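You operate a simulated robot arm through the tools that you are given. There is no shell and no other tool. Be economical: measure what you need, move in short steps, check, and stop when the job is done.

Carry out the task below with a simulated two-armed robot. There is one attempt and no reset: what you move stays moved.

JOB
Roughen both patches on the lying beaker, then press the brown handle on.
Fine: use the black brush and put it back; the slip is on already.

Only the result counts: the job must be done as asked and must still hold three seconds after the hand-in. Knocking over, shifting, dropping, spilling or breaking anything else fails it.

ROBOT AND FRAMES
Two 7-joint arms with fingered hands on one trunk that stands fixed in place. Base frame: the origin is at the foot of the trunk, x ahead of it, y to its left, z up. Lengths are in m, angles in degrees, forces in N, time in s.
The left shoulder is at [0.2, 0.135, 0.995], the right one opposite. Payload 4 kg a hand.
The TCP of each hand is the grasp point between the finger pads, 0.025 m short of the fingertips. In the tool frame z runs along the fingers and y along their closing line. The gripper opens to 0.088 m. The gripper's body begins 0.029 m behind the TCP. The gripper is a hand of 4 fingers: y runs from the thumb to the fingers, the wrist lies at [-0.013, -0.106, -0.174] in the tool frame, and closing takes about 1.5 s.
Orientation is told as [roll, pitch, yaw] about the base's x, y, z axes, in that order, counted from this pose: with the fingers straight down and the wrist toward the robot, the tool's x, y and z point along [0, 1, 0], [1, 0, 0] and [0, 0, -1] of the base frame.

CONTROLS
- The arms move only by the tool arm_command. It takes "left_deltas", "right_deltas" or both (then of equal length, played together; a hand with none holds still); each is a list of rows, each a list of 6 numbers: the shift along the base's x, y, z in mm, then the turn, a rotation vector about the base's x, y, z in degrees. In form: [[tx, ty, tz, rx, ry, rz], ...]. A call has 1 to 8 rows; each row shifts and turns the commanded pose from where the row before left it. "left_gripper" and "right_gripper" are, for a hand that has rows, the finger opening in mm, from 0 to 88, set as the call begins (left out, the last holds). Rows are played at 5 a second. More than 0.05 m and 8.6 degrees between two rows, or a gripper value outside its range, and nothing of the call is played. A pose out of reach is approached as far as the arm can. The call stops where the force on the tool passes 40 N (or 10 N more than at its start, if that is more) or the arm is blocked; 0.2 s more then pass. The fingers move at their own pace (about 0.153 m/s each) and stop on an object; they squeeze with about 30 N. The grip force told is the motor's: it shows also when the fingers shut on nothing. Time passes only in rows, and 0.2 s behind the last, so rows that do not move let the fingers close. It gives the time, the measured TCP pose, the force on the tool (base axes), the opening and the grip force at its end, in the units of the frame above (readings bear some noise), with the torque about the TCP (base axes, N m) and any sound that the robot's microphone picked up.
- Cameras (640 x 400 px; columns grow to the right, rows downward): "scene" is now at [0.1393, 0.007, 1.598]; the picture's right is [0.11, -0.99, 0.00], its down [-0.72, -0.08, -0.69] and it looks along [0.69, 0.07, -0.72] (base axes); focal length 309 px, centre (320, 200). "left" rides on the left gripper at [-0.064, -0.083, -0.098] in its tool frame; the picture's right is [-0.62, -0.37, 0.69], its down [0.71, -0.63, 0.30] and it looks along [0.32, 0.68, 0.65] (tool axes); focal length 265 px, centre (320, 200). "right" rides on the right gripper at [0.064, -0.083, -0.098] in its tool frame; the picture's right is [-0.62, 0.37, -0.69], its down [-0.71, -0.63, 0.30] and it looks along [-0.32, 0.68, 0.65] (tool axes); focal length 265 px, centre (320, 200). There is no depth. A picture from a camera that has moved, and an enlarged one, comes with that camera's place and axes in the base frame and with its lens.
- camera(camera): a new picture of that camera. No time passes.
- raise_lower(by): slides the trunk up (or, below 0, down) by that many m; the arms and the scene camera ride with it, the base frame stays. It gives what a move gives, with no picture.
- set_fingers(index, middle, ring, thumb_bend, thumb_turn, hand): sets how far each is bent, from 0 (flat) to 1 (curled in); at 0.3 the hand is open as for a grip, at 0.7 the pads meet at the TCP. One left out holds its place. A second passes; each finger stops where it meets its share of the squeeze, and holds until it gets a number again. A gripper value or a shape takes the hand back. It gives what a move gives, with no picture; readings hold the bend of each and the force on the fingers (four entries, about 0 where the hand has none), thumb and palm. thumb_turn goes from beside the hand (0) to across from the fingers (1), as for a grip.
- set_grasp(shape, hand): the hand has 4 fingers and takes this shape, open, in about a second: jaw (thumb against the fingers, like two jaws); tri (thumb and two fingers); tip (a fingertip pinch); poke (one finger out to press); point (the index stretched); flat (the hand flat); cup (the hand cupped); fist (a fist). The gripper value then closes the fingers along that shape, each until it touches; the sizes above hold for jaw. It gives what a move gives, with no picture.
- pan_tilt(pan, tilt): turns the head with the scene camera to pan (to the left, within 97 degrees either way) and tilt (down, from -29 to 69), counted from straight ahead of the robot. It gives what a move gives.
- inspect(camera, box): a new picture of the part [left, top, right, bottom] of that camera's present view, enlarged. No time passes.
- job_done(): hands the job in; it is judged then, once.

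Go step by step. Nothing tells you positions but the pictures and the camera data: compare them with the known pose of the tool, close in by small moves and look again before you grip or let go. The budget is 120 turns and 86 pictures, counting those below and the enlarged ones. Unless the task says otherwise, let go and move clear before handing in, and close with one line.

The tools are called after "Emit:" by a JSON object that holds its "op" and its "data". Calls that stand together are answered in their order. arm_command: Moves the arms, as the interface text tells. Its arguments: {"type":"object","properties":{"left_deltas":{"type":"array"},"left_gripper":{"type":"number"},"right_deltas":{"type":"array"},"right_gripper":{"type":"number"}},"required":[]} The other tools are called the same way: raise_lower (by) slides the trunk up or down; set_grasp (shape, hand) gives the hand a shape; set_fingers (index, middle, ring, thumb_bend, thumb_turn, hand) moves the fingers one by one; pan_tilt (pan, tilt) turns the head that bears the scene camera; camera (camera) takes a picture; inspect (camera, box) takes an enlarged picture of a part of a camera's view; job_done () hands the job in.

At the start:

```text
time: 0.0
left_eef_pos: [0.4394, 0.3023, 1.2723]
left_tool_rot: [0.0, 0.0, 0.0]
left_force: [0.2, -0.2, 0.0]
left_moment: [0.0, 0.01, 0.0]
left_finger_gap: 0.0875
left_grip_force: 0.1
left_shape: jaw
left_bend: [0.3, 0.3, 0.3, 0.3, 0.98]
left_finger forces: [0.1, 0.0, 0.1, 0.1, 0.0, 0.1]
right_eef_pos: [0.4872, -0.0908, 1.2445]
right_tool_rot: [0.0, -0.1, 0.1]
right_force: [0.6, 0.6, -0.3]
right_moment: [0.0, -0.03, -0.04]
right_finger_gap: 0.0874
right_grip_force: 0.0
right_shape: jaw
right_bend: [0.3, 0.3, 0.3, 0.3, 0.98]
right_finger forces: [0.1, 0.1, 0.0, 0.0, 0.0, 0.0]
trunk travel left (down, up): [-0.6, 0.17]
head pan, tilt: [6.2, 46.1]
```

scene: 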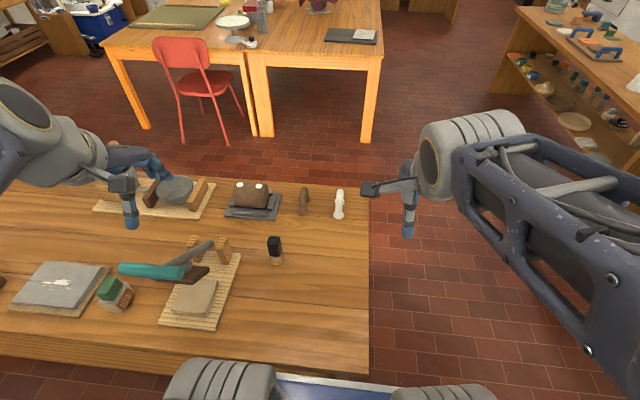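
right: 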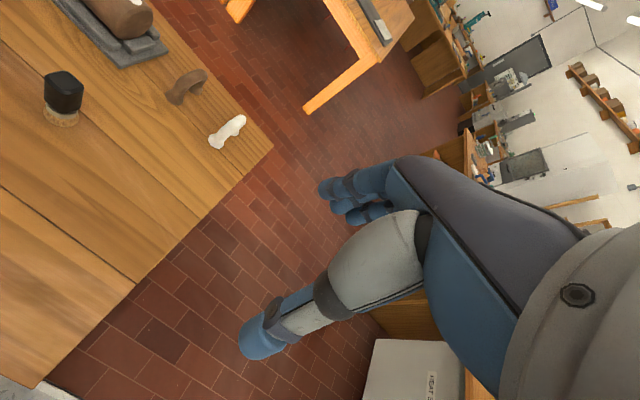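
left: 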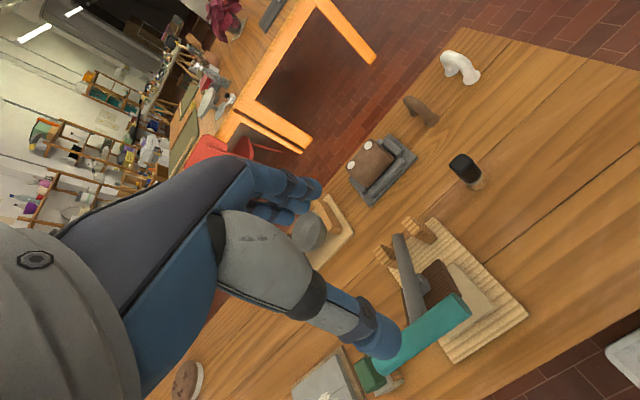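

I see a table with a lying beaker in a cradle, two handles (brown and white), a black brush and other tools. I'll look closer first.

Emit:
{"op": "inspect", "data": {"camera": "scene", "box": [200, 160, 380, 280]}}

Emit:
{"op": "inspect", "data": {"camera": "left", "box": [320, 30, 520, 220]}}

```text
3.33 times, centred on (290, 220) of scene
camera zoom: at [0.1393, 0.007, 1.598], right [0.11, -0.99, 0.0], down [-0.72, -0.08, -0.69], along [0.69, 0.07, -0.72], focal length 1031 px, centre (420, 133)
```

zoom: 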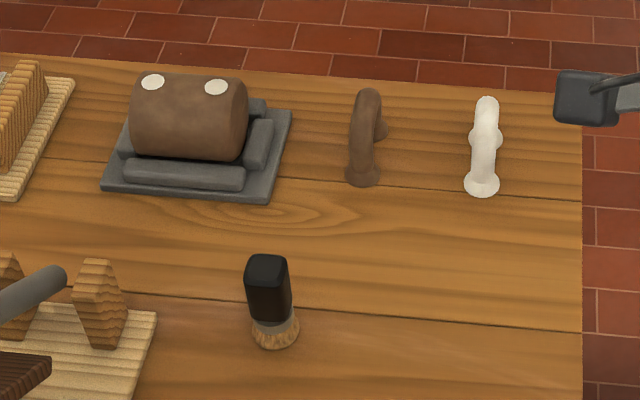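

```text
2.11 times, centred on (420, 125) of left
camera zoom: at [0.3561, 0.2381, 1.3741], right [-0.37, -0.62, -0.69], down [-0.63, 0.71, -0.3], along [0.68, 0.32, -0.65], focal length 559 px, centre (110, 358)
```

zoom: 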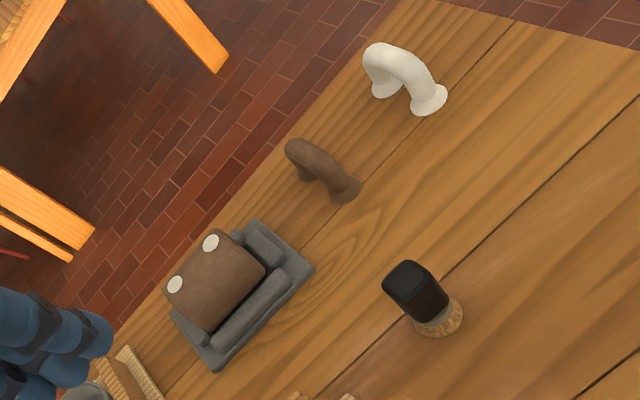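

The brush stands near (0.64, 0.19) with its bristles down on a table about 0.785 high. The patches are near (0.845, 0.279, 0.905) and (0.847, 0.343, 0.903), and the brown arch is near (0.88, 0.133). I'll bring the left hand above the brush and look again.

Emit:
{"op": "arm_command", "data": {"left_deltas": [[25, -14, -33, 0, 0, 0], [25, -14, -34, 0, 0, 0], [25, -14, -34, 0, 0, 0], [25, -14, -34, 0, 0, 0], [25, -14, -34, 0, 0, 0], [25, -14, -34, 0, 0, 0], [25, -14, -34, 0, 0, 0], [24, -14, -35, 0, 0, 0]], "left_gripper": 88}}

Emit:
{"op": "camera", "data": {"camera": "left"}}

Emit:
{"op": "camera", "data": {"camera": "scene"}}

```text
time: 1.8
left_eef_pos: [0.6391, 0.189, 1.0018]
left_tool_rot: [0.1, 0.1, 0.0]
left_force: [-0.7, 0.0, 0.7]
left_moment: [-0.02, -0.03, -0.02]
left_finger_gap: 0.0876
left_grip_force: 0.0
left_shape: jaw
left_bend: [0.3, 0.3, 0.3, 0.3, 0.98]
left_finger forces: [0.0, 0.0, 0.0, 0.0, 0.1, 0.0]
right_eef_pos: [0.4861, -0.0908, 1.2456]
right_tool_rot: [0.0, 0.0, 0.0]
right_force: [0.4, 0.0, 0.0]
right_moment: [-0.01, 0.03, 0.03]
right_finger_gap: 0.0873
right_grip_force: 0.1
right_shape: jaw
right_bend: [0.3, 0.3, 0.3, 0.3, 0.98]
right_finger forces: [0.0, 0.0, 0.0, 0.0, 0.0, 0.0]
trunk travel left (down, up): [-0.6, 0.17]
head pan, tilt: [6.2, 46.1]
```

```text
80 pictures are left
camera left: at [0.555, 0.1258, 1.1019], right [-0.37, -0.62, -0.69], down [-0.63, 0.71, -0.3], along [0.68, 0.32, -0.65], focal length 265 px, centre (320, 200)
```

left: 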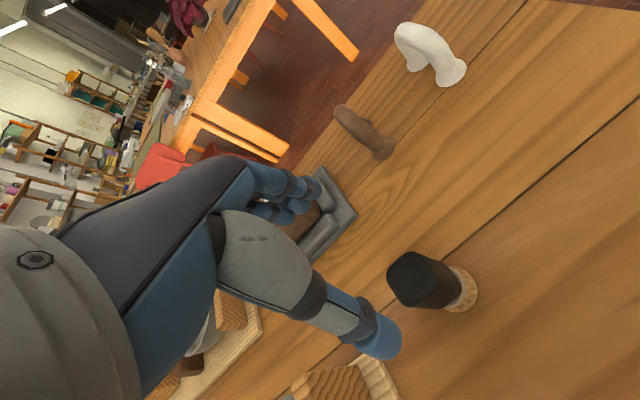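

```text
79 pictures are left
camera scene: at [0.1388, 0.0073, 1.598], right [0.11, -0.99, 0.0], down [-0.72, -0.08, -0.69], along [0.69, 0.07, -0.72], focal length 309 px, centre (320, 200)
```

scene: 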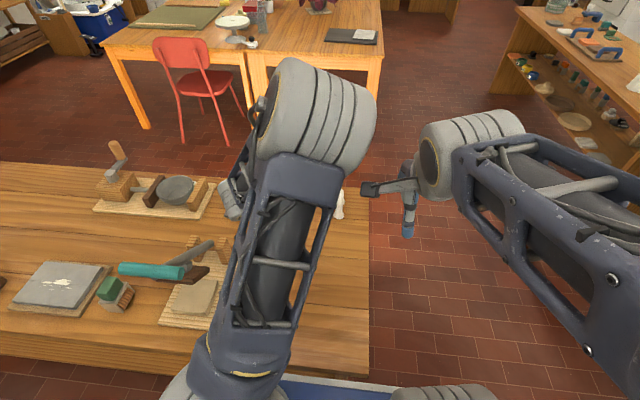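

The left hand is above the brush. I'll zoom in on it with both hand cameras.

Emit:
{"op": "inspect", "data": {"camera": "left", "box": [340, 220, 520, 340]}}

Emit:
{"op": "camera", "data": {"camera": "right"}}

```text
3.33 times, centred on (430, 280) of left
camera zoom: at [0.555, 0.1258, 1.1019], right [-0.37, -0.62, -0.69], down [-0.63, 0.71, -0.3], along [0.68, 0.32, -0.65], focal length 885 px, centre (-47, -67)
```

zoom: 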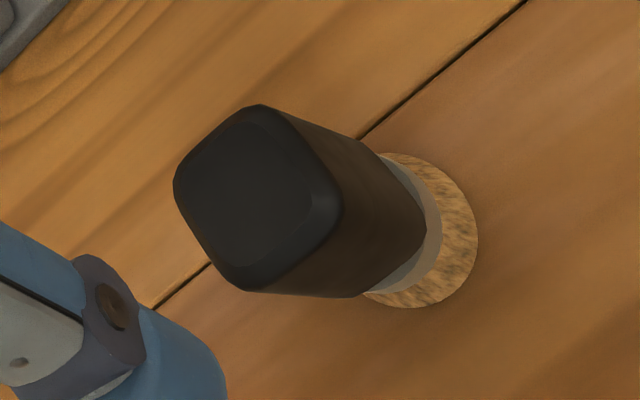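

```text
77 pictures are left
camera right: at [0.405, -0.0265, 1.3446], right [0.37, -0.62, 0.69], down [-0.63, -0.71, -0.3], along [0.68, -0.32, -0.65], focal length 265 px, centre (320, 200)
```

right: 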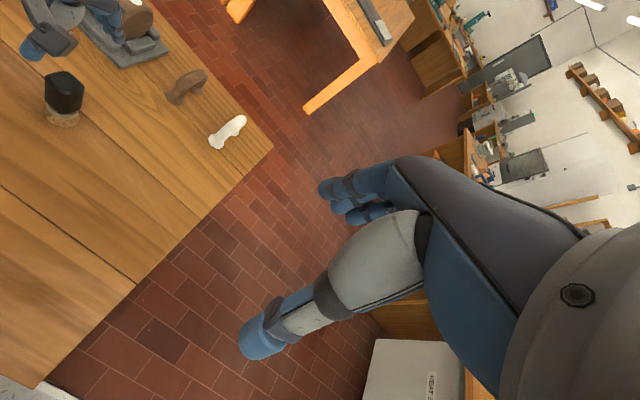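

The brush handle is a block about 30 mm square, axis-aligned and centred near (0.633, 0.192), with its top at about 0.897. I'll go down around it with the hand open and check before closing.

Emit:
{"op": "arm_command", "data": {"left_deltas": [[-6, 3, -25, 0, 0, 0], [0, 0, -30, 0, 0, 0], [0, 0, -30, 0, 0, 0], [0, 0, -25, 0, 0, 0], [0, 0, -13, 0, 0, 0]]}}

Emit:
{"op": "camera", "data": {"camera": "left"}}

Emit:
{"op": "inspect", "data": {"camera": "right", "box": [0, 0, 240, 150]}}

```text
time: 2.4
left_eef_pos: [0.6337, 0.1935, 0.9635]
left_tool_rot: [-0.2, -0.2, 0.2]
left_force: [0.8, -0.1, 0.7]
left_moment: [0.02, 0.05, 0.01]
left_finger_gap: 0.0878
left_grip_force: 0.0
left_shape: jaw
left_bend: [0.3, 0.3, 0.3, 0.3, 0.98]
left_finger forces: [0.1, 0.0, 0.0, 0.1, 0.1, 0.1]
right_eef_pos: [0.4857, -0.0937, 1.2425]
right_tool_rot: [-0.8, 0.7, 0.2]
right_force: [-0.4, 0.0, -1.2]
right_moment: [0.0, -0.06, 0.05]
right_finger_gap: 0.0878
right_grip_force: 0.1
right_shape: jaw
right_bend: [0.3, 0.3, 0.3, 0.3, 0.98]
right_finger forces: [0.0, 0.0, 0.0, 0.0, 0.0, 0.0]
trunk travel left (down, up): [-0.6, 0.17]
head pan, tilt: [6.2, 46.1]
stopped in row 2 (right hand): the force on the tool passed its limit at 67 N (the readings are from after the stop); the commanded pose is now the measured one
```

```text
76 pictures are left
camera left: at [0.5496, 0.1295, 1.0637], right [-0.36, -0.62, -0.69], down [-0.63, 0.71, -0.31], along [0.69, 0.33, -0.65], focal length 265 px, centre (320, 200)
```

left: 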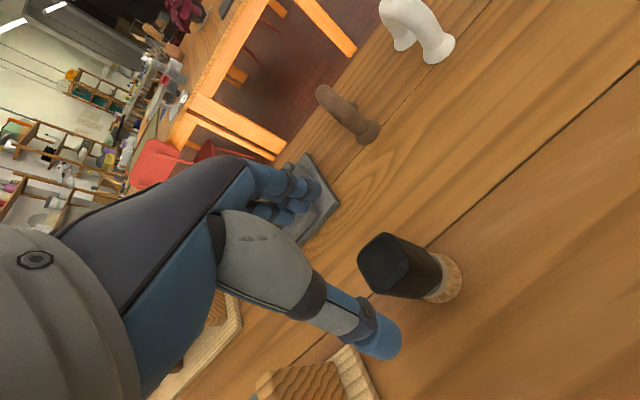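

```text
2.67 times, centred on (120, 75) of right
camera zoom: at [0.404, -0.0293, 1.3399], right [0.38, -0.61, 0.7], down [-0.63, -0.72, -0.29], along [0.68, -0.33, -0.66], focal length 708 px, centre (853, 533)
```

zoom: 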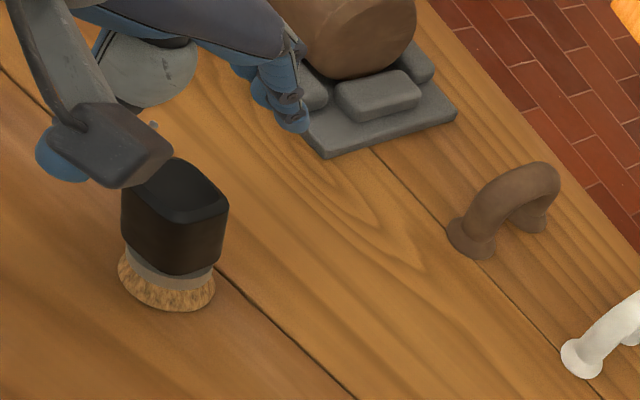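

The arms brushed each other. I'll move the right arm out of the way to the right.

Emit:
{"op": "arm_command", "data": {"right_deltas": [[0, -30, 0, 0, 0, 0], [0, -40, 0, 0, 0, 0], [0, -40, 0, 0, 0, 0], [0, -40, 0, 0, 0, 0], [0, -40, 0, 0, 0, 0]]}}

Emit:
{"op": "camera", "data": {"camera": "scene"}}

```text
time: 3.5
left_eef_pos: [0.6342, 0.1934, 0.9626]
left_tool_rot: [-0.1, -0.2, 0.2]
left_force: [-0.1, 0.1, 0.2]
left_moment: [0.02, 0.0, 0.0]
left_finger_gap: 0.0878
left_grip_force: 0.0
left_shape: jaw
left_bend: [0.3, 0.3, 0.3, 0.3, 0.98]
left_finger forces: [0.1, 0.0, 0.1, 0.0, 0.0, 0.0]
right_eef_pos: [0.4868, -0.2844, 1.2404]
right_tool_rot: [-0.8, 0.7, 0.3]
right_force: [-0.2, -0.1, -0.1]
right_moment: [0.01, -0.01, 0.01]
right_finger_gap: 0.0878
right_grip_force: 0.0
right_shape: jaw
right_bend: [0.3, 0.3, 0.3, 0.3, 0.98]
right_finger forces: [0.1, 0.0, 0.0, 0.0, 0.0, 0.0]
trunk travel left (down, up): [-0.6, 0.17]
head pan, tilt: [6.2, 46.1]
```

```text
74 pictures are left
camera scene: at [0.1393, 0.0072, 1.5979], right [0.11, -0.99, 0.0], down [-0.72, -0.08, -0.69], along [0.69, 0.07, -0.72], focal length 309 px, centre (320, 200)
```

scene: 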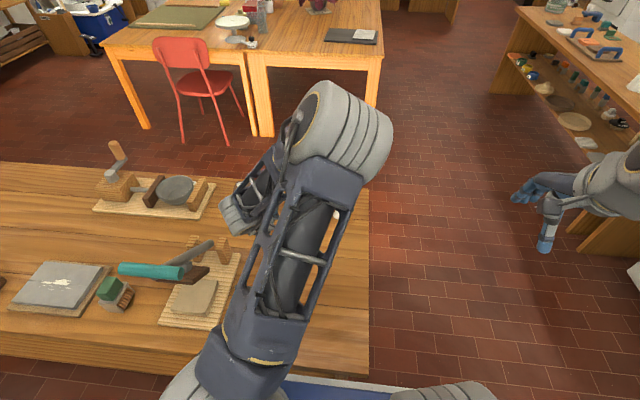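

The right arm is clear now. I'll carry on down to grasp height.

Emit:
{"op": "arm_command", "data": {"left_deltas": [[-1, -1, -22, 0, 0, 0], [0, 0, -22, 0, 0, 0], [0, 0, -22, 0, 0, 0], [0, 0, -19, 0, 0, 0], [0, 0, 0, 0, 0, 0]]}}

Emit:
{"op": "camera", "data": {"camera": "left"}}

```text
time: 4.8
left_eef_pos: [0.6335, 0.1914, 0.8785]
left_tool_rot: [-0.2, -0.2, 0.2]
left_force: [0.2, 0.7, 0.6]
left_moment: [0.01, -0.03, 0.03]
left_finger_gap: 0.0877
left_grip_force: 0.2
left_shape: jaw
left_bend: [0.3, 0.3, 0.3, 0.3, 0.98]
left_finger forces: [0.1, 0.0, 0.1, 0.0, 0.2, 0.0]
right_eef_pos: [0.4852, -0.2844, 1.2413]
right_tool_rot: [-0.8, 0.7, 0.3]
right_force: [0.6, 0.8, -0.9]
right_moment: [0.02, -0.02, -0.01]
right_finger_gap: 0.0877
right_grip_force: 0.1
right_shape: jaw
right_bend: [0.3, 0.3, 0.3, 0.3, 0.98]
right_finger forces: [0.0, 0.1, 0.0, 0.0, 0.1, 0.0]
trunk travel left (down, up): [-0.6, 0.17]
head pan, tilt: [6.2, 46.1]
```

```text
73 pictures are left
camera left: at [0.5487, 0.1279, 0.9784], right [-0.36, -0.62, -0.69], down [-0.63, 0.71, -0.31], along [0.68, 0.33, -0.65], focal length 265 px, centre (320, 200)
```

left: 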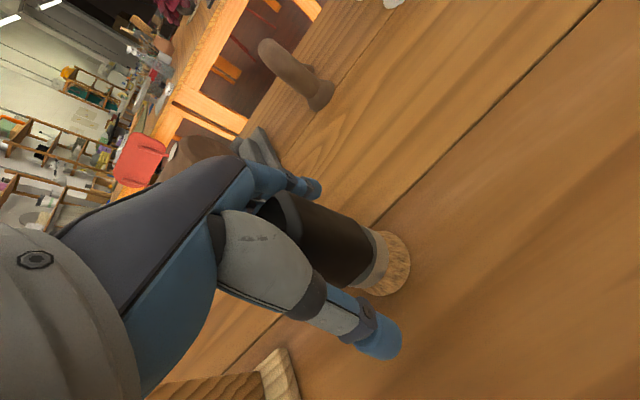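

The brush is between the thumb and fingers, so I'll close the hand.

Emit:
{"op": "arm_command", "data": {"left_deltas": [[0, 0, 0, 0, 0, 0], [0, 0, 0, 0, 0, 0], [0, 0, 0, 0, 0, 0], [0, 0, 0, 0, 0, 0], [0, 0, 0, 0, 0, 0], [0, 0, 0, 0, 0, 0], [0, 0, 0, 0, 0, 0], [0, 0, 0, 0, 0, 0]], "left_gripper": 5}}

Emit:
{"op": "camera", "data": {"camera": "left"}}

```text
time: 6.5
left_eef_pos: [0.6315, 0.1926, 0.878]
left_tool_rot: [-0.1, -0.2, 0.2]
left_force: [0.5, -0.7, -0.9]
left_moment: [-0.04, 0.03, 0.03]
left_finger_gap: 0.027
left_grip_force: 30.0
left_shape: jaw
left_bend: [0.74, 0.53, 0.58, 0.75, 1.0]
left_finger forces: [17.9, 6.6, 0.0, 0.1, 25.5, 0.0]
right_eef_pos: [0.4854, -0.2844, 1.2415]
right_tool_rot: [-0.8, 0.8, 0.1]
right_force: [0.7, 0.3, -0.2]
right_moment: [0.02, -0.04, 0.02]
right_finger_gap: 0.0878
right_grip_force: 0.1
right_shape: jaw
right_bend: [0.3, 0.3, 0.3, 0.3, 0.98]
right_finger forces: [0.0, 0.0, 0.1, 0.1, 0.0, 0.0]
trunk travel left (down, up): [-0.6, 0.17]
head pan, tilt: [6.2, 46.1]
```

```text
72 pictures are left
camera left: at [0.5487, 0.128, 0.9786], right [-0.36, -0.62, -0.69], down [-0.63, 0.71, -0.31], along [0.68, 0.33, -0.65], focal length 265 px, centre (320, 200)
```

left: 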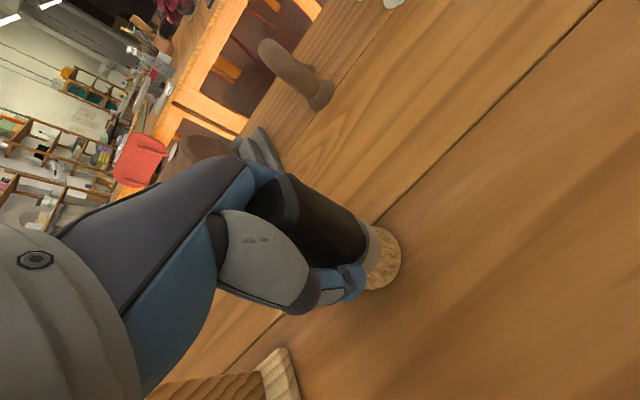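

The brush is gripped, and its put-back pose is (0.632, 0.192, 0.878). I'll lift it straight up and look.

Emit:
{"op": "arm_command", "data": {"left_deltas": [[0, 0, 10, 0, 0, 0], [0, 0, 25, 0, 0, 0], [0, 0, 35, 0, 0, 0], [0, 0, 40, 0, 0, 0], [0, 0, 40, 0, 0, 0], [0, 0, 10, 0, 0, 0]]}}

Emit:
{"op": "camera", "data": {"camera": "left"}}

Emit:
{"op": "camera", "data": {"camera": "right"}}

Emit:
{"op": "camera", "data": {"camera": "scene"}}

```text
time: 8.0
left_eef_pos: [0.632, 0.1927, 1.0384]
left_tool_rot: [-0.1, -0.1, 0.2]
left_force: [-0.4, 0.0, -0.7]
left_moment: [-0.01, 0.02, 0.03]
left_finger_gap: 0.0269
left_grip_force: 29.5
left_shape: jaw
left_bend: [0.74, 0.53, 0.58, 0.75, 1.0]
left_finger forces: [18.4, 6.7, 0.0, 0.0, 26.2, 0.0]
right_eef_pos: [0.486, -0.2849, 1.2412]
right_tool_rot: [-0.8, 0.8, 0.2]
right_force: [0.1, -0.7, -0.5]
right_moment: [0.01, -0.01, -0.01]
right_finger_gap: 0.0879
right_grip_force: 0.0
right_shape: jaw
right_bend: [0.3, 0.3, 0.3, 0.3, 0.98]
right_finger forces: [0.1, 0.1, 0.0, 0.1, 0.0, 0.0]
trunk travel left (down, up): [-0.6, 0.17]
head pan, tilt: [6.2, 46.1]
```

```text
71 pictures are left
camera left: at [0.5487, 0.128, 1.1388], right [-0.36, -0.62, -0.69], down [-0.63, 0.71, -0.31], along [0.68, 0.33, -0.65], focal length 265 px, centre (320, 200)
```

left: 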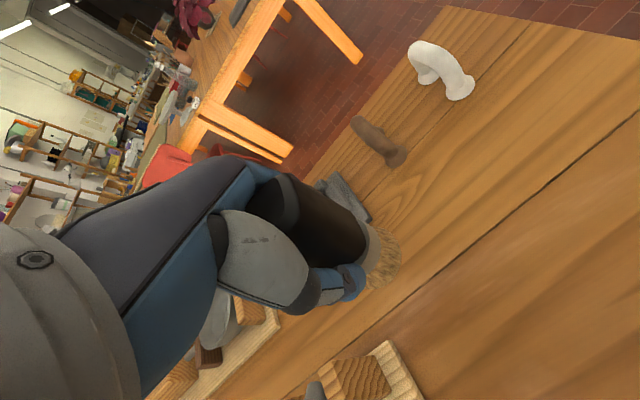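

```text
70 pictures are left
camera right: at [0.4041, -0.2199, 1.3399], right [0.38, -0.61, 0.7], down [-0.63, -0.72, -0.29], along [0.68, -0.33, -0.66], focal length 265 px, centre (320, 200)
```

right: 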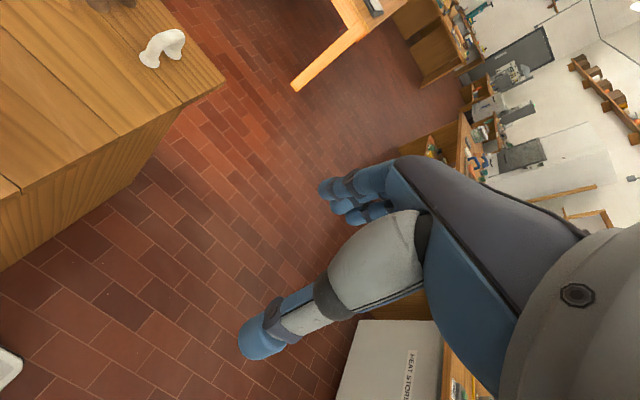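

```text
69 pictures are left
camera scene: at [0.1395, 0.0069, 1.5979], right [0.11, -0.99, 0.0], down [-0.72, -0.08, -0.69], along [0.69, 0.07, -0.72], focal length 309 px, centre (320, 200)
```

scene: 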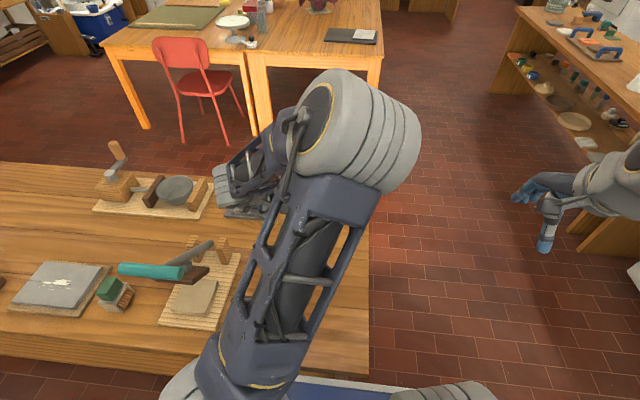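

The brush is up. Next I'll carry it above the nearer (right) patch.

Emit:
{"op": "arm_command", "data": {"left_deltas": [[30, 10, 10, 0, 0, 0], [30, 12, 10, 0, 0, 0], [30, 13, 0, 0, 0, 0], [30, 13, 0, 0, 0, 0], [30, 13, 0, 0, 0, 0], [30, 13, 0, 0, 0, 0], [33, 12, 0, 0, 0, 0], [0, 0, 0, 0, 0, 0]]}}

Emit:
{"op": "camera", "data": {"camera": "left"}}

Emit:
{"op": "camera", "data": {"camera": "scene"}}

```text
time: 9.8
left_eef_pos: [0.8444, 0.278, 1.0581]
left_tool_rot: [-0.2, -0.2, 0.2]
left_force: [0.7, -0.5, -1.6]
left_moment: [0.0, -0.01, 0.01]
left_finger_gap: 0.0267
left_grip_force: 29.9
left_shape: jaw
left_bend: [0.74, 0.53, 0.58, 0.75, 1.0]
left_finger forces: [18.9, 6.6, 0.0, 0.0, 27.1, 0.0]
right_eef_pos: [0.4852, -0.2856, 1.2412]
right_tool_rot: [-0.8, 0.8, 0.2]
right_force: [0.0, 0.2, 0.6]
right_moment: [0.04, 0.0, 0.0]
right_finger_gap: 0.0877
right_grip_force: 0.1
right_shape: jaw
right_bend: [0.3, 0.3, 0.3, 0.3, 0.98]
right_finger forces: [0.0, 0.0, 0.1, 0.1, 0.0, 0.0]
trunk travel left (down, up): [-0.6, 0.17]
head pan, tilt: [6.2, 46.1]
```

```text
68 pictures are left
camera left: at [0.7611, 0.2147, 1.1579], right [-0.36, -0.62, -0.69], down [-0.63, 0.71, -0.31], along [0.68, 0.33, -0.65], focal length 265 px, centre (320, 200)
```

left: 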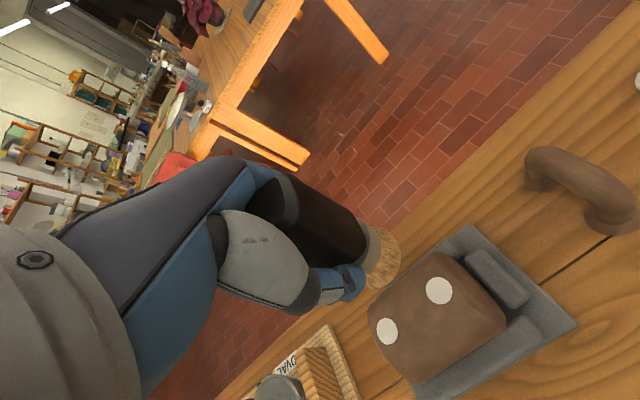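

```text
67 pictures are left
camera scene: at [0.1393, 0.007, 1.5979], right [0.11, -0.99, 0.0], down [-0.72, -0.08, -0.69], along [0.69, 0.07, -0.72], focal length 309 px, centre (320, 200)
```

scene: 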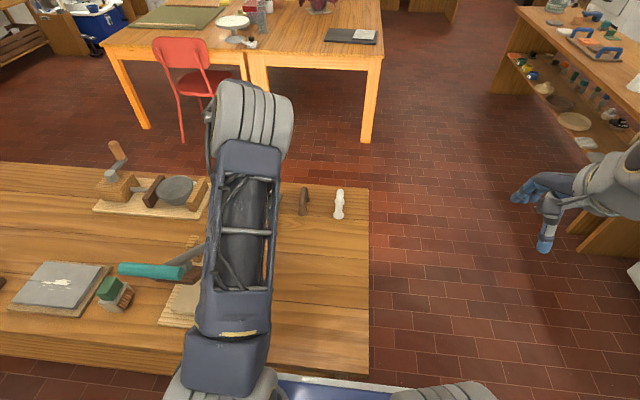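

Both patches and the brown handle show clearly here, so I'll zoom in to measure them.

Emit:
{"op": "inspect", "data": {"camera": "left", "box": [340, 220, 580, 380]}}

Emit:
{"op": "inspect", "data": {"camera": "left", "box": [490, 110, 640, 250]}}

```text
2.50 times, centred on (460, 300) of left
camera zoom: at [0.7611, 0.2147, 1.1579], right [-0.36, -0.62, -0.69], down [-0.63, 0.71, -0.31], along [0.68, 0.33, -0.65], focal length 664 px, centre (-30, -50)
```

zoom: 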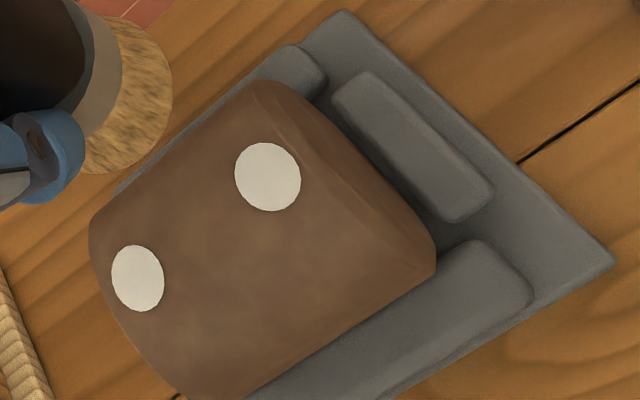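

```text
2.86 times, centred on (565, 180) of left
camera zoom: at [0.7611, 0.2147, 1.1579], right [-0.36, -0.62, -0.69], down [-0.63, 0.71, -0.31], along [0.68, 0.33, -0.65], focal length 758 px, centre (-380, 257)
```

zoom: 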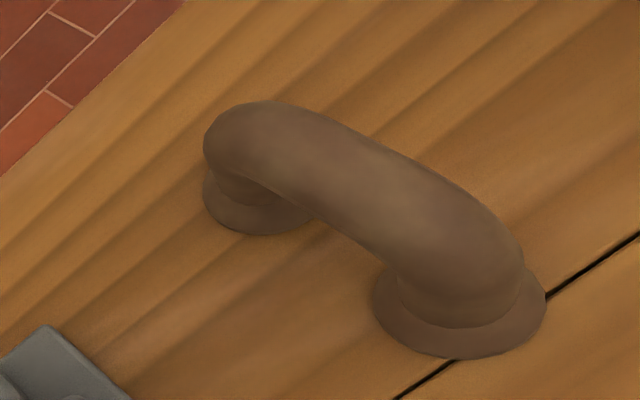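

Patches come out near (0.832, 0.282) and (0.832, 0.346), about 0.91 high. I'll go down on the first with small steps and feel for contact.

Emit:
{"op": "arm_command", "data": {"left_deltas": [[-12, 4, -15, 0, 0, 0], [0, 0, -15, 0, 0, 0], [0, 0, -10, 0, 0, 0], [0, 0, -5, 0, 0, 0], [0, 0, 0, 0, 0, 0]]}}

Emit:
{"op": "camera", "data": {"camera": "left"}}

```text
time: 10.9
left_eef_pos: [0.8333, 0.283, 1.0133]
left_tool_rot: [-0.1, -0.2, 0.2]
left_force: [-0.1, 0.2, -0.5]
left_moment: [0.02, 0.0, 0.03]
left_finger_gap: 0.0265
left_grip_force: 29.9
left_shape: jaw
left_bend: [0.74, 0.53, 0.58, 0.75, 1.0]
left_finger forces: [19.1, 6.7, 0.0, 0.0, 27.3, 0.1]
right_eef_pos: [0.486, -0.2838, 1.2406]
right_tool_rot: [-0.8, 0.8, 0.3]
right_force: [-0.6, 0.0, -0.3]
right_moment: [0.02, -0.01, -0.01]
right_finger_gap: 0.0879
right_grip_force: 0.1
right_shape: jaw
right_bend: [0.3, 0.3, 0.3, 0.3, 0.98]
right_finger forces: [0.1, 0.0, 0.0, 0.0, 0.0, 0.0]
trunk travel left (down, up): [-0.6, 0.17]
head pan, tilt: [6.2, 46.1]
```

```text
64 pictures are left
camera left: at [0.7494, 0.2187, 1.1134], right [-0.36, -0.62, -0.69], down [-0.63, 0.71, -0.31], along [0.68, 0.33, -0.65], focal length 265 px, centre (320, 200)
```

left: 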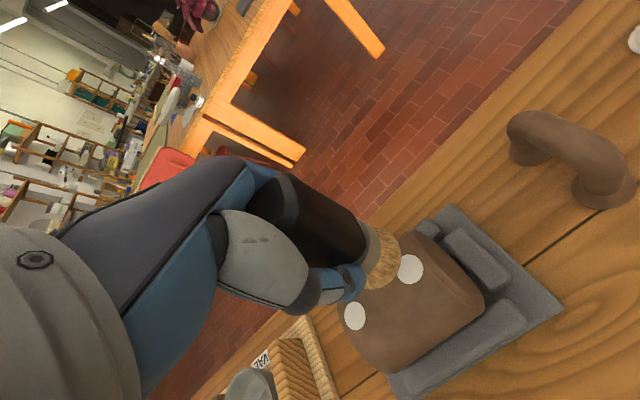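

Nothing touches yet, as the bristles end only about 7 cm below the grasp point. I'll go on down slowly.

Emit:
{"op": "arm_command", "data": {"left_deltas": [[0, 0, -5, 0, 0, 0], [0, 0, -4, 0, 0, 0], [0, 0, -4, 0, 0, 0], [0, 0, 0, 0, 0, 0]]}}

Emit:
{"op": "inspect", "data": {"camera": "left", "box": [300, 180, 540, 340]}}

```text
time: 11.9
left_eef_pos: [0.8336, 0.2823, 0.9996]
left_tool_rot: [-0.1, -0.3, 0.3]
left_force: [0.0, -0.6, -0.8]
left_moment: [-0.03, -0.03, 0.0]
left_finger_gap: 0.0265
left_grip_force: 29.9
left_shape: jaw
left_bend: [0.74, 0.53, 0.58, 0.75, 1.0]
left_finger forces: [19.0, 6.8, 0.0, 0.1, 27.2, 0.1]
right_eef_pos: [0.4857, -0.2842, 1.2403]
right_tool_rot: [-0.7, 0.9, 0.2]
right_force: [0.1, 0.0, 0.0]
right_moment: [0.0, -0.01, -0.01]
right_finger_gap: 0.0877
right_grip_force: 0.0
right_shape: jaw
right_bend: [0.3, 0.3, 0.3, 0.3, 0.98]
right_finger forces: [0.0, 0.0, 0.0, 0.0, 0.0, 0.1]
trunk travel left (down, up): [-0.6, 0.17]
head pan, tilt: [6.2, 46.1]
```

```text
2.50 times, centred on (420, 260) of left
camera zoom: at [0.7496, 0.2186, 1.1002], right [-0.36, -0.62, -0.69], down [-0.63, 0.71, -0.31], along [0.68, 0.33, -0.65], focal length 664 px, centre (70, 50)
```

zoom: 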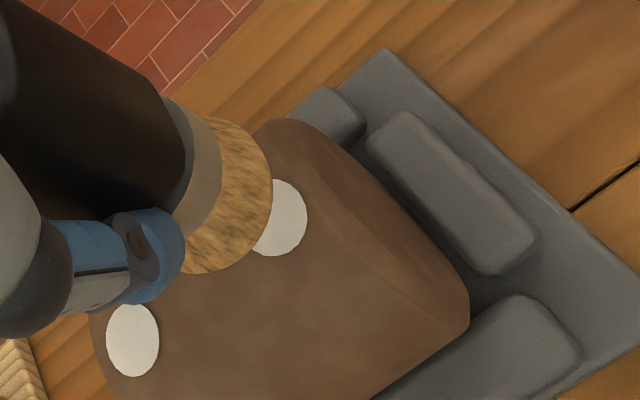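

The picture shows a gap of about 40 mm still. I'll go on down.

Emit:
{"op": "arm_command", "data": {"left_deltas": [[0, 0, -10, 0, 0, 0], [0, 0, -8, 0, 0, 0], [0, 0, -6, 0, 0, 0], [0, 0, -4, 0, 0, 0], [0, 0, 0, 0, 0, 0]]}}

Emit:
{"op": "inspect", "data": {"camera": "left", "box": [300, 180, 540, 340]}}

```text
time: 13.2
left_eef_pos: [0.8357, 0.2822, 0.9726]
left_tool_rot: [-0.1, -0.3, 0.3]
left_force: [0.2, -0.1, 3.3]
left_moment: [-0.08, 0.0, 0.02]
left_finger_gap: 0.0268
left_grip_force: 29.7
left_shape: jaw
left_bend: [0.74, 0.53, 0.58, 0.75, 1.0]
left_finger forces: [20.1, 6.6, 0.1, 0.0, 27.8, 0.1]
right_eef_pos: [0.4862, -0.2841, 1.2404]
right_tool_rot: [-0.8, 0.8, 0.3]
right_force: [-0.1, 0.4, -0.9]
right_moment: [0.02, 0.02, -0.03]
right_finger_gap: 0.0877
right_grip_force: 0.1
right_shape: jaw
right_bend: [0.3, 0.3, 0.3, 0.3, 0.98]
right_finger forces: [0.0, 0.0, 0.0, 0.0, 0.1, 0.0]
trunk travel left (down, up): [-0.6, 0.17]
head pan, tilt: [6.2, 46.1]
```

```text
2.50 times, centred on (420, 260) of left
camera zoom: at [0.7501, 0.2187, 1.0727], right [-0.36, -0.62, -0.69], down [-0.63, 0.71, -0.31], along [0.69, 0.33, -0.65], focal length 664 px, centre (70, 50)
```

zoom: 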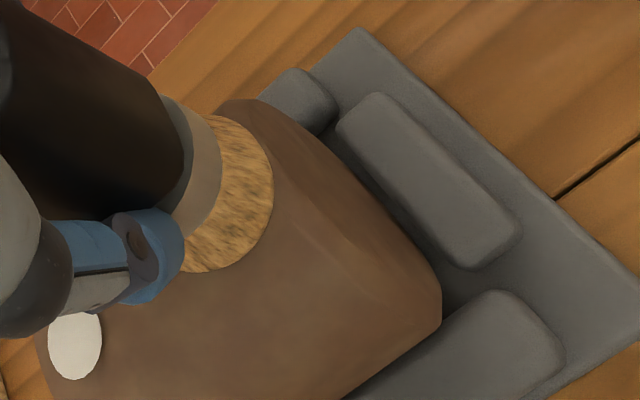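

The bristles are touching with about 3 N and cover the right patch. I'll scrub with short strokes along the beaker's axis.

Emit:
{"op": "arm_command", "data": {"left_deltas": [[-2, 0, -1, 0, 0, 0], [0, -9, 0, 0, 0, 0], [0, 18, 0, 0, 0, 0], [0, -18, 0, 0, 0, 0], [0, 18, 0, 0, 0, 0], [0, -18, 0, 0, 0, 0], [0, 18, 0, 0, 0, 0], [0, -9, 0, 0, 0, 0]]}}

Emit:
{"op": "inspect", "data": {"camera": "left", "box": [300, 180, 540, 340]}}

```text
time: 14.9
left_eef_pos: [0.8323, 0.2827, 0.9711]
left_tool_rot: [0.0, -0.3, 0.2]
left_force: [0.4, 0.9, 4.4]
left_moment: [-0.07, -0.03, 0.01]
left_finger_gap: 0.0268
left_grip_force: 29.6
left_shape: jaw
left_bend: [0.74, 0.53, 0.58, 0.75, 1.0]
left_finger forces: [23.7, 8.0, 0.0, 0.0, 30.0, 0.0]
right_eef_pos: [0.4848, -0.2848, 1.2409]
right_tool_rot: [-0.8, 0.8, 0.1]
right_force: [-1.2, 0.7, 0.6]
right_moment: [0.01, -0.01, 0.01]
right_finger_gap: 0.0877
right_grip_force: 0.1
right_shape: jaw
right_bend: [0.3, 0.3, 0.3, 0.3, 0.98]
right_finger forces: [0.0, 0.1, 0.0, 0.1, 0.0, 0.1]
trunk travel left (down, up): [-0.6, 0.17]
head pan, tilt: [6.2, 46.1]
```

```text
2.50 times, centred on (420, 260) of left
camera zoom: at [0.748, 0.2185, 1.0719], right [-0.36, -0.62, -0.69], down [-0.63, 0.71, -0.31], along [0.68, 0.33, -0.65], focal length 664 px, centre (70, 50)
```

zoom: 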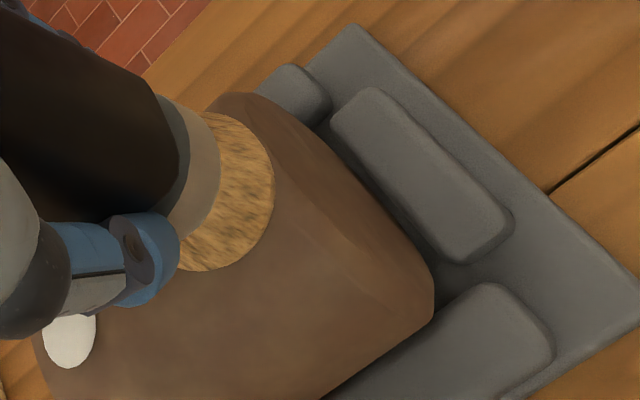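

Steady contact at about 4 N with nothing shifted. I'll do a few more strokes, then lift and check the patch.

Emit:
{"op": "arm_command", "data": {"left_deltas": [[0, -9, -1, 0, 0, 0], [0, 18, 0, 0, 0, 0], [0, -18, 0, 0, 0, 0], [0, 18, 0, 0, 0, 0], [0, -18, 0, 0, 0, 0], [0, 18, 0, 0, 0, 0], [0, -9, 2, 0, 0, 0], [-40, 0, 30, 0, 0, 0]]}}

Emit:
{"op": "inspect", "data": {"camera": "left", "box": [300, 180, 540, 340]}}

```text
time: 16.8
left_eef_pos: [0.7916, 0.2808, 1.0012]
left_tool_rot: [-0.2, 0.0, 0.2]
left_force: [0.7, 0.2, -0.5]
left_moment: [-0.02, 0.0, 0.01]
left_finger_gap: 0.0268
left_grip_force: 30.5
left_shape: jaw
left_bend: [0.74, 0.53, 0.58, 0.75, 1.0]
left_finger forces: [26.1, 8.3, 0.0, 0.0, 31.0, 0.0]
right_eef_pos: [0.4853, -0.2853, 1.2412]
right_tool_rot: [-0.8, 0.7, 0.2]
right_force: [-0.4, -0.1, 0.7]
right_moment: [-0.03, 0.02, 0.0]
right_finger_gap: 0.0879
right_grip_force: 0.1
right_shape: jaw
right_bend: [0.3, 0.3, 0.3, 0.3, 0.98]
right_finger forces: [0.1, 0.0, 0.0, 0.0, 0.0, 0.1]
trunk travel left (down, up): [-0.6, 0.17]
head pan, tilt: [6.2, 46.1]
```

```text
2.50 times, centred on (420, 260) of left
camera zoom: at [0.7078, 0.2174, 1.1028], right [-0.37, -0.62, -0.69], down [-0.63, 0.71, -0.31], along [0.68, 0.32, -0.65], focal length 664 px, centre (70, 50)
```

zoom: 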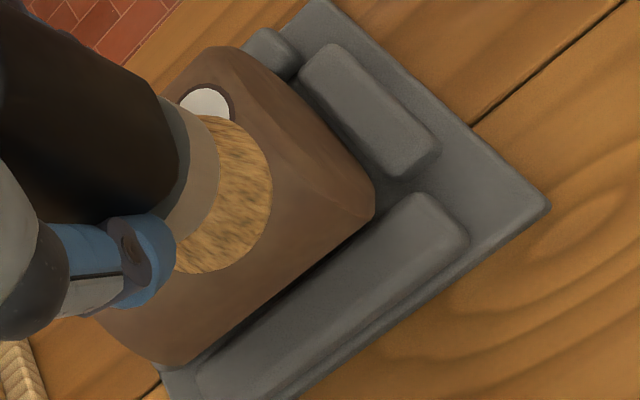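

A dark ring now shows around the right patch, so it has been roughened. Next is the left patch, 64 mm to the left.

Emit:
{"op": "arm_command", "data": {"left_deltas": [[10, 30, 0, 0, 0, 0], [15, 34, 0, 0, 0, 0], [15, 0, 0, 0, 0, 0], [0, 0, -12, 0, 0, 0], [0, 0, -8, 0, 0, 0], [0, 0, -5, 0, 0, 0], [0, 0, -4, 0, 0, 0], [0, 0, 0, 0, 0, 0]]}}

Emit:
{"op": "inspect", "data": {"camera": "left", "box": [300, 180, 540, 340]}}

```text
time: 18.6
left_eef_pos: [0.8322, 0.3467, 0.9737]
left_tool_rot: [-0.2, -0.2, 0.3]
left_force: [-0.7, 0.4, -1.8]
left_moment: [-0.01, -0.01, 0.01]
left_finger_gap: 0.0263
left_grip_force: 30.5
left_shape: jaw
left_bend: [0.74, 0.54, 0.58, 0.75, 1.0]
left_finger forces: [26.3, 8.2, 0.0, 0.0, 30.9, 0.0]
right_eef_pos: [0.486, -0.284, 1.2407]
right_tool_rot: [-0.8, 0.8, 0.2]
right_force: [0.8, -0.6, 0.7]
right_moment: [0.0, 0.0, 0.0]
right_finger_gap: 0.0878
right_grip_force: 0.0
right_shape: jaw
right_bend: [0.3, 0.3, 0.3, 0.3, 0.98]
right_finger forces: [0.1, 0.0, 0.1, 0.0, 0.1, 0.0]
trunk travel left (down, up): [-0.6, 0.17]
head pan, tilt: [6.2, 46.1]
```

```text
2.50 times, centred on (420, 260) of left
camera zoom: at [0.7481, 0.2826, 1.0732], right [-0.36, -0.62, -0.69], down [-0.63, 0.71, -0.31], along [0.68, 0.33, -0.65], focal length 664 px, centre (70, 50)
```

zoom: 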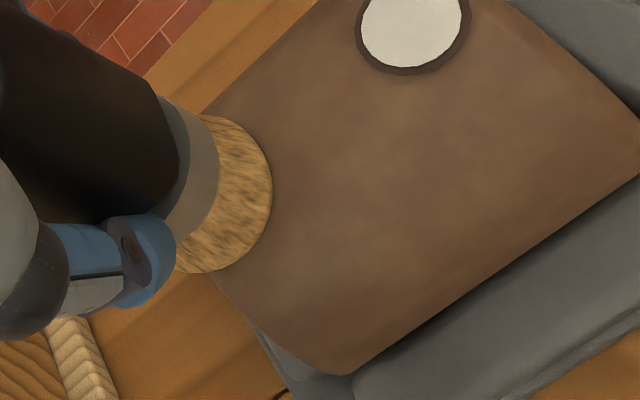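

It is almost touching. I'll lower 4 mm more and feel.

Emit:
{"op": "arm_command", "data": {"left_deltas": [[0, 0, -2, 0, 0, 0], [0, 0, -2, 0, 0, 0], [0, 0, 0, 0, 0, 0]]}}

```text
time: 19.4
left_eef_pos: [0.8317, 0.3478, 0.9703]
left_tool_rot: [-0.1, -0.4, 0.4]
left_force: [0.2, 3.0, 11.0]
left_moment: [-0.1, -0.09, 0.05]
left_finger_gap: 0.0268
left_grip_force: 30.6
left_shape: jaw
left_bend: [0.74, 0.53, 0.58, 0.75, 1.0]
left_finger forces: [29.2, 8.5, 0.0, 0.0, 32.0, 0.1]
right_eef_pos: [0.4855, -0.2843, 1.2416]
right_tool_rot: [-0.9, 0.8, 0.1]
right_force: [0.2, 0.2, 0.2]
right_moment: [0.02, 0.0, -0.01]
right_finger_gap: 0.0879
right_grip_force: 0.2
right_shape: jaw
right_bend: [0.3, 0.3, 0.3, 0.3, 0.98]
right_finger forces: [0.0, 0.0, 0.0, 0.1, 0.1, 0.0]
trunk travel left (down, up): [-0.6, 0.17]
head pan, tilt: [6.2, 46.1]
```

Contact is 11 N, slightly firm, so I'll ease up by 2 mm and scrub.

Emit:
{"op": "arm_command", "data": {"left_deltas": [[0, -8, 2, 0, 0, 0], [0, 16, 0, 0, 0, 0], [0, -16, 0, 0, 0, 0], [0, 16, 0, 0, 0, 0], [0, -16, 0, 0, 0, 0], [0, 16, 0, 0, 0, 0], [0, -16, 0, 0, 0, 0], [0, 8, 0, 0, 0, 0]]}}

Emit:
{"op": "arm_command", "data": {"left_deltas": [[0, -8, -1, 0, 0, 0], [0, 16, 0, 0, 0, 0], [0, -16, 0, 0, 0, 0], [0, 16, 0, 0, 0, 0], [0, -16, 0, 0, 0, 0], [0, 8, 0, 0, 0, 0], [0, 0, 20, 0, 0, 0], [-40, 0, 20, 0, 0, 0]]}}

Emit:
{"op": "camera", "data": {"camera": "left"}}

```text
time: 21.1
left_eef_pos: [0.8319, 0.3453, 0.9714]
left_tool_rot: [-0.1, -0.1, 0.1]
left_force: [0.0, -1.3, 3.7]
left_moment: [-0.16, -0.01, -0.02]
left_finger_gap: 0.0269
left_grip_force: 29.7
left_shape: jaw
left_bend: [0.74, 0.54, 0.58, 0.75, 1.0]
left_finger forces: [28.8, 8.4, 0.1, 0.0, 31.6, 0.0]
right_eef_pos: [0.4843, -0.2852, 1.241]
right_tool_rot: [-0.8, 0.8, 0.3]
right_force: [0.2, -0.3, 0.4]
right_moment: [-0.01, 0.01, -0.01]
right_finger_gap: 0.0877
right_grip_force: 0.0
right_shape: jaw
right_bend: [0.3, 0.3, 0.3, 0.3, 0.98]
right_finger forces: [0.0, 0.0, 0.0, 0.1, 0.1, 0.0]
trunk travel left (down, up): [-0.6, 0.17]
head pan, tilt: [6.2, 46.1]
```

```text
time: 22.9
left_eef_pos: [0.7902, 0.3456, 1.0099]
left_tool_rot: [0.0, -0.1, 0.1]
left_force: [0.9, 0.0, -1.0]
left_moment: [0.01, 0.01, 0.04]
left_finger_gap: 0.0266
left_grip_force: 30.4
left_shape: jaw
left_bend: [0.74, 0.54, 0.58, 0.75, 1.0]
left_finger forces: [28.8, 8.7, 0.0, 0.0, 31.6, 0.0]
right_eef_pos: [0.4852, -0.284, 1.2406]
right_tool_rot: [-0.7, 0.8, 0.3]
right_force: [0.2, -0.3, -0.1]
right_moment: [-0.05, -0.02, -0.03]
right_finger_gap: 0.0873
right_grip_force: 0.0
right_shape: jaw
right_bend: [0.3, 0.3, 0.3, 0.3, 0.98]
right_finger forces: [0.1, 0.0, 0.0, 0.0, 0.1, 0.0]
trunk travel left (down, up): [-0.6, 0.17]
head pan, tilt: [6.2, 46.1]
```

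```text
58 pictures are left
camera left: at [0.7075, 0.2821, 1.1099], right [-0.37, -0.62, -0.69], down [-0.63, 0.71, -0.31], along [0.68, 0.32, -0.65], focal length 265 px, centre (320, 200)
```

left: 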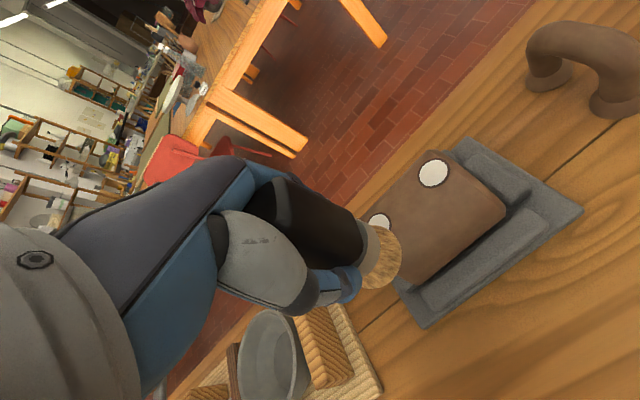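

I'll check the left patch before leaving.

Emit:
{"op": "inspect", "data": {"camera": "left", "box": [340, 140, 520, 260]}}

```text
3.33 times, centred on (430, 200) of left
camera zoom: at [0.7075, 0.2821, 1.1099], right [-0.37, -0.62, -0.69], down [-0.63, 0.71, -0.31], along [0.68, 0.32, -0.65], focal length 885 px, centre (-47, 200)
```

zoom: 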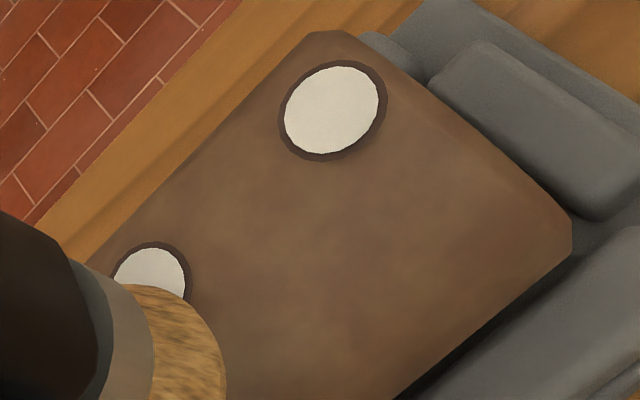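

Both patches carry the roughened ring. I'll return the brush to its place.

Emit:
{"op": "arm_command", "data": {"left_deltas": [[-10, -10, 25, 0, 0, 0], [-25, -24, 10, 0, 0, 0], [-25, -24, 0, 0, 0, 0], [-25, -24, 0, 0, 0, 0], [-25, -24, 0, 0, 0, 0], [-25, -24, 0, 0, 0, 0], [-24, -23, 0, 0, 0, 0], [0, 0, -40, 0, 0, 0]]}}

Emit:
{"op": "arm_command", "data": {"left_deltas": [[0, 0, -40, 0, 0, 0], [0, 0, -30, 0, 0, 0], [0, 0, -8, 0, 0, 0], [0, 0, 0, 0, 0, 0]]}}

Emit:
{"op": "camera", "data": {"camera": "left"}}

```text
time: 24.8
left_eef_pos: [0.6324, 0.194, 1.0057]
left_tool_rot: [0.0, -0.2, 0.2]
left_force: [-0.4, -0.4, -1.9]
left_moment: [0.01, -0.02, 0.06]
left_finger_gap: 0.0265
left_grip_force: 30.0
left_shape: jaw
left_bend: [0.74, 0.54, 0.58, 0.75, 1.0]
left_finger forces: [29.1, 8.3, 0.0, 0.0, 31.2, 0.1]
right_eef_pos: [0.4853, -0.2848, 1.24]
right_tool_rot: [-0.8, 0.8, 0.2]
right_force: [-0.1, -0.4, 0.4]
right_moment: [-0.02, -0.01, 0.0]
right_finger_gap: 0.0876
right_grip_force: 0.1
right_shape: jaw
right_bend: [0.3, 0.3, 0.3, 0.3, 0.98]
right_finger forces: [0.0, 0.0, 0.0, 0.0, 0.0, 0.0]
trunk travel left (down, up): [-0.6, 0.17]
head pan, tilt: [6.2, 46.1]
```

```text
time: 25.8
left_eef_pos: [0.6326, 0.1935, 0.926]
left_tool_rot: [-0.1, -0.1, 0.2]
left_force: [1.2, 0.4, -0.1]
left_moment: [0.01, 0.0, 0.01]
left_finger_gap: 0.0261
left_grip_force: 30.2
left_shape: jaw
left_bend: [0.74, 0.54, 0.58, 0.75, 1.0]
left_finger forces: [29.1, 8.4, 0.0, 0.0, 31.0, 0.1]
right_eef_pos: [0.485, -0.285, 1.2401]
right_tool_rot: [-0.8, 0.8, 0.2]
right_force: [0.1, -0.2, 0.8]
right_moment: [-0.02, 0.01, -0.01]
right_finger_gap: 0.0875
right_grip_force: 0.1
right_shape: jaw
right_bend: [0.3, 0.3, 0.3, 0.3, 0.98]
right_finger forces: [0.1, 0.1, 0.0, 0.1, 0.1, 0.1]
trunk travel left (down, up): [-0.6, 0.17]
head pan, tilt: [6.2, 46.1]
```

```text
56 pictures are left
camera left: at [0.5486, 0.1296, 1.0271], right [-0.36, -0.62, -0.69], down [-0.63, 0.71, -0.31], along [0.68, 0.33, -0.65], focal length 265 px, centre (320, 200)
```

left: 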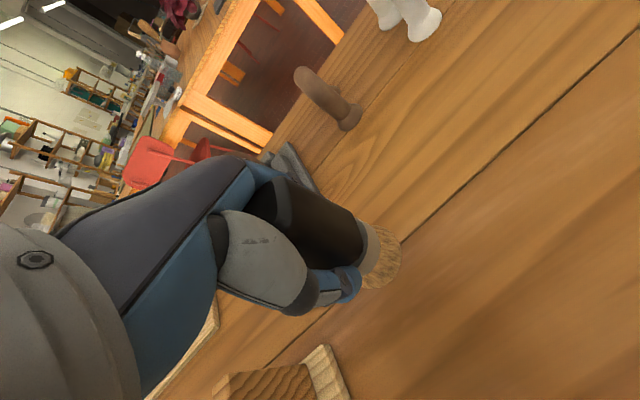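

It is over its spot with 47 mm still to go down. I'll lower it, slowing near the table.

Emit:
{"op": "arm_command", "data": {"left_deltas": [[0, -1, -20, 0, 0, 0], [0, 0, -15, 0, 0, 0], [0, 0, -8, 0, 0, 0], [0, 0, -3, 0, 0, 0], [0, 0, 0, 0, 0, 0]]}}

Emit:
{"op": "inspect", "data": {"camera": "left", "box": [220, 160, 480, 330]}}

```text
time: 26.9
left_eef_pos: [0.6316, 0.1922, 0.8824]
left_tool_rot: [-0.1, -0.2, 0.2]
left_force: [-0.4, 0.5, -0.5]
left_moment: [-0.01, 0.0, 0.01]
left_finger_gap: 0.0261
left_grip_force: 29.9
left_shape: jaw
left_bend: [0.74, 0.54, 0.58, 0.75, 1.0]
left_finger forces: [29.1, 8.4, 0.0, 0.0, 31.0, 0.0]
right_eef_pos: [0.4854, -0.2851, 1.2411]
right_tool_rot: [-0.9, 0.7, 0.3]
right_force: [-0.1, 0.2, -0.7]
right_moment: [0.0, -0.01, -0.01]
right_finger_gap: 0.0877
right_grip_force: 0.0
right_shape: jaw
right_bend: [0.3, 0.3, 0.3, 0.3, 0.98]
right_finger forces: [0.1, 0.1, 0.0, 0.0, 0.0, 0.0]
trunk travel left (down, up): [-0.6, 0.17]
head pan, tilt: [6.2, 46.1]
```

```text
2.35 times, centred on (350, 245) of left
camera zoom: at [0.5485, 0.1284, 0.9812], right [-0.36, -0.62, -0.69], down [-0.63, 0.71, -0.31], along [0.68, 0.33, -0.65], focal length 624 px, centre (249, 94)
```

zoom: 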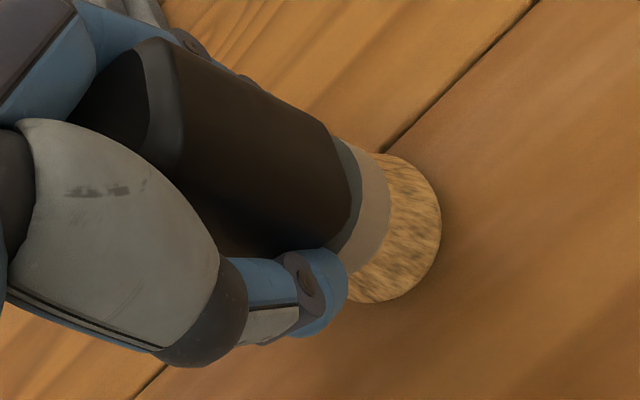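

Emit:
{"op": "arm_command", "data": {"left_deltas": [[0, 0, -2, 0, 0, 0], [0, 0, -1, 0, 0, 0], [0, 0, 0, 0, 0, 0]]}}

```text
time: 27.8
left_eef_pos: [0.6322, 0.1924, 0.8783]
left_tool_rot: [-0.2, -0.2, 0.2]
left_force: [0.3, -0.2, -0.9]
left_moment: [-0.02, 0.01, -0.03]
left_finger_gap: 0.0263
left_grip_force: 30.8
left_shape: jaw
left_bend: [0.74, 0.54, 0.58, 0.75, 1.0]
left_finger forces: [29.2, 8.4, 0.0, 0.0, 31.0, 0.1]
right_eef_pos: [0.4863, -0.2852, 1.2406]
right_tool_rot: [-0.7, 0.8, 0.1]
right_force: [0.4, -0.4, 0.1]
right_moment: [0.0, 0.02, 0.01]
right_finger_gap: 0.0877
right_grip_force: 0.0
right_shape: jaw
right_bend: [0.3, 0.3, 0.3, 0.3, 0.98]
right_finger forces: [0.0, 0.0, 0.0, 0.0, 0.1, 0.0]
trunk travel left (down, up): [-0.6, 0.17]
head pan, tilt: [6.2, 46.1]
```

There is no table contact yet, so I'll go a millimetre at a time.

Emit:
{"op": "arm_command", "data": {"left_deltas": [[0, 0, -1, 0, 0, 0], [0, 0, -1, 0, 0, 0], [0, 0, 0, 0, 0, 0]]}}

```text
time: 28.6
left_eef_pos: [0.6323, 0.1925, 0.8759]
left_tool_rot: [-0.1, -0.2, 0.2]
left_force: [0.2, 0.6, 0.0]
left_moment: [-0.04, 0.01, 0.0]
left_finger_gap: 0.0264
left_grip_force: 29.8
left_shape: jaw
left_bend: [0.74, 0.54, 0.58, 0.75, 1.0]
left_finger forces: [29.2, 8.4, 0.0, 0.1, 31.1, 0.0]
right_eef_pos: [0.4856, -0.2832, 1.2416]
right_tool_rot: [-0.8, 0.8, 0.2]
right_force: [-0.5, 0.1, -0.6]
right_moment: [-0.02, -0.01, 0.03]
right_finger_gap: 0.0877
right_grip_force: 0.1
right_shape: jaw
right_bend: [0.3, 0.3, 0.3, 0.3, 0.98]
right_finger forces: [0.0, 0.0, 0.0, 0.0, 0.0, 0.0]
trunk travel left (down, up): [-0.6, 0.17]
head pan, tilt: [6.2, 46.1]
```

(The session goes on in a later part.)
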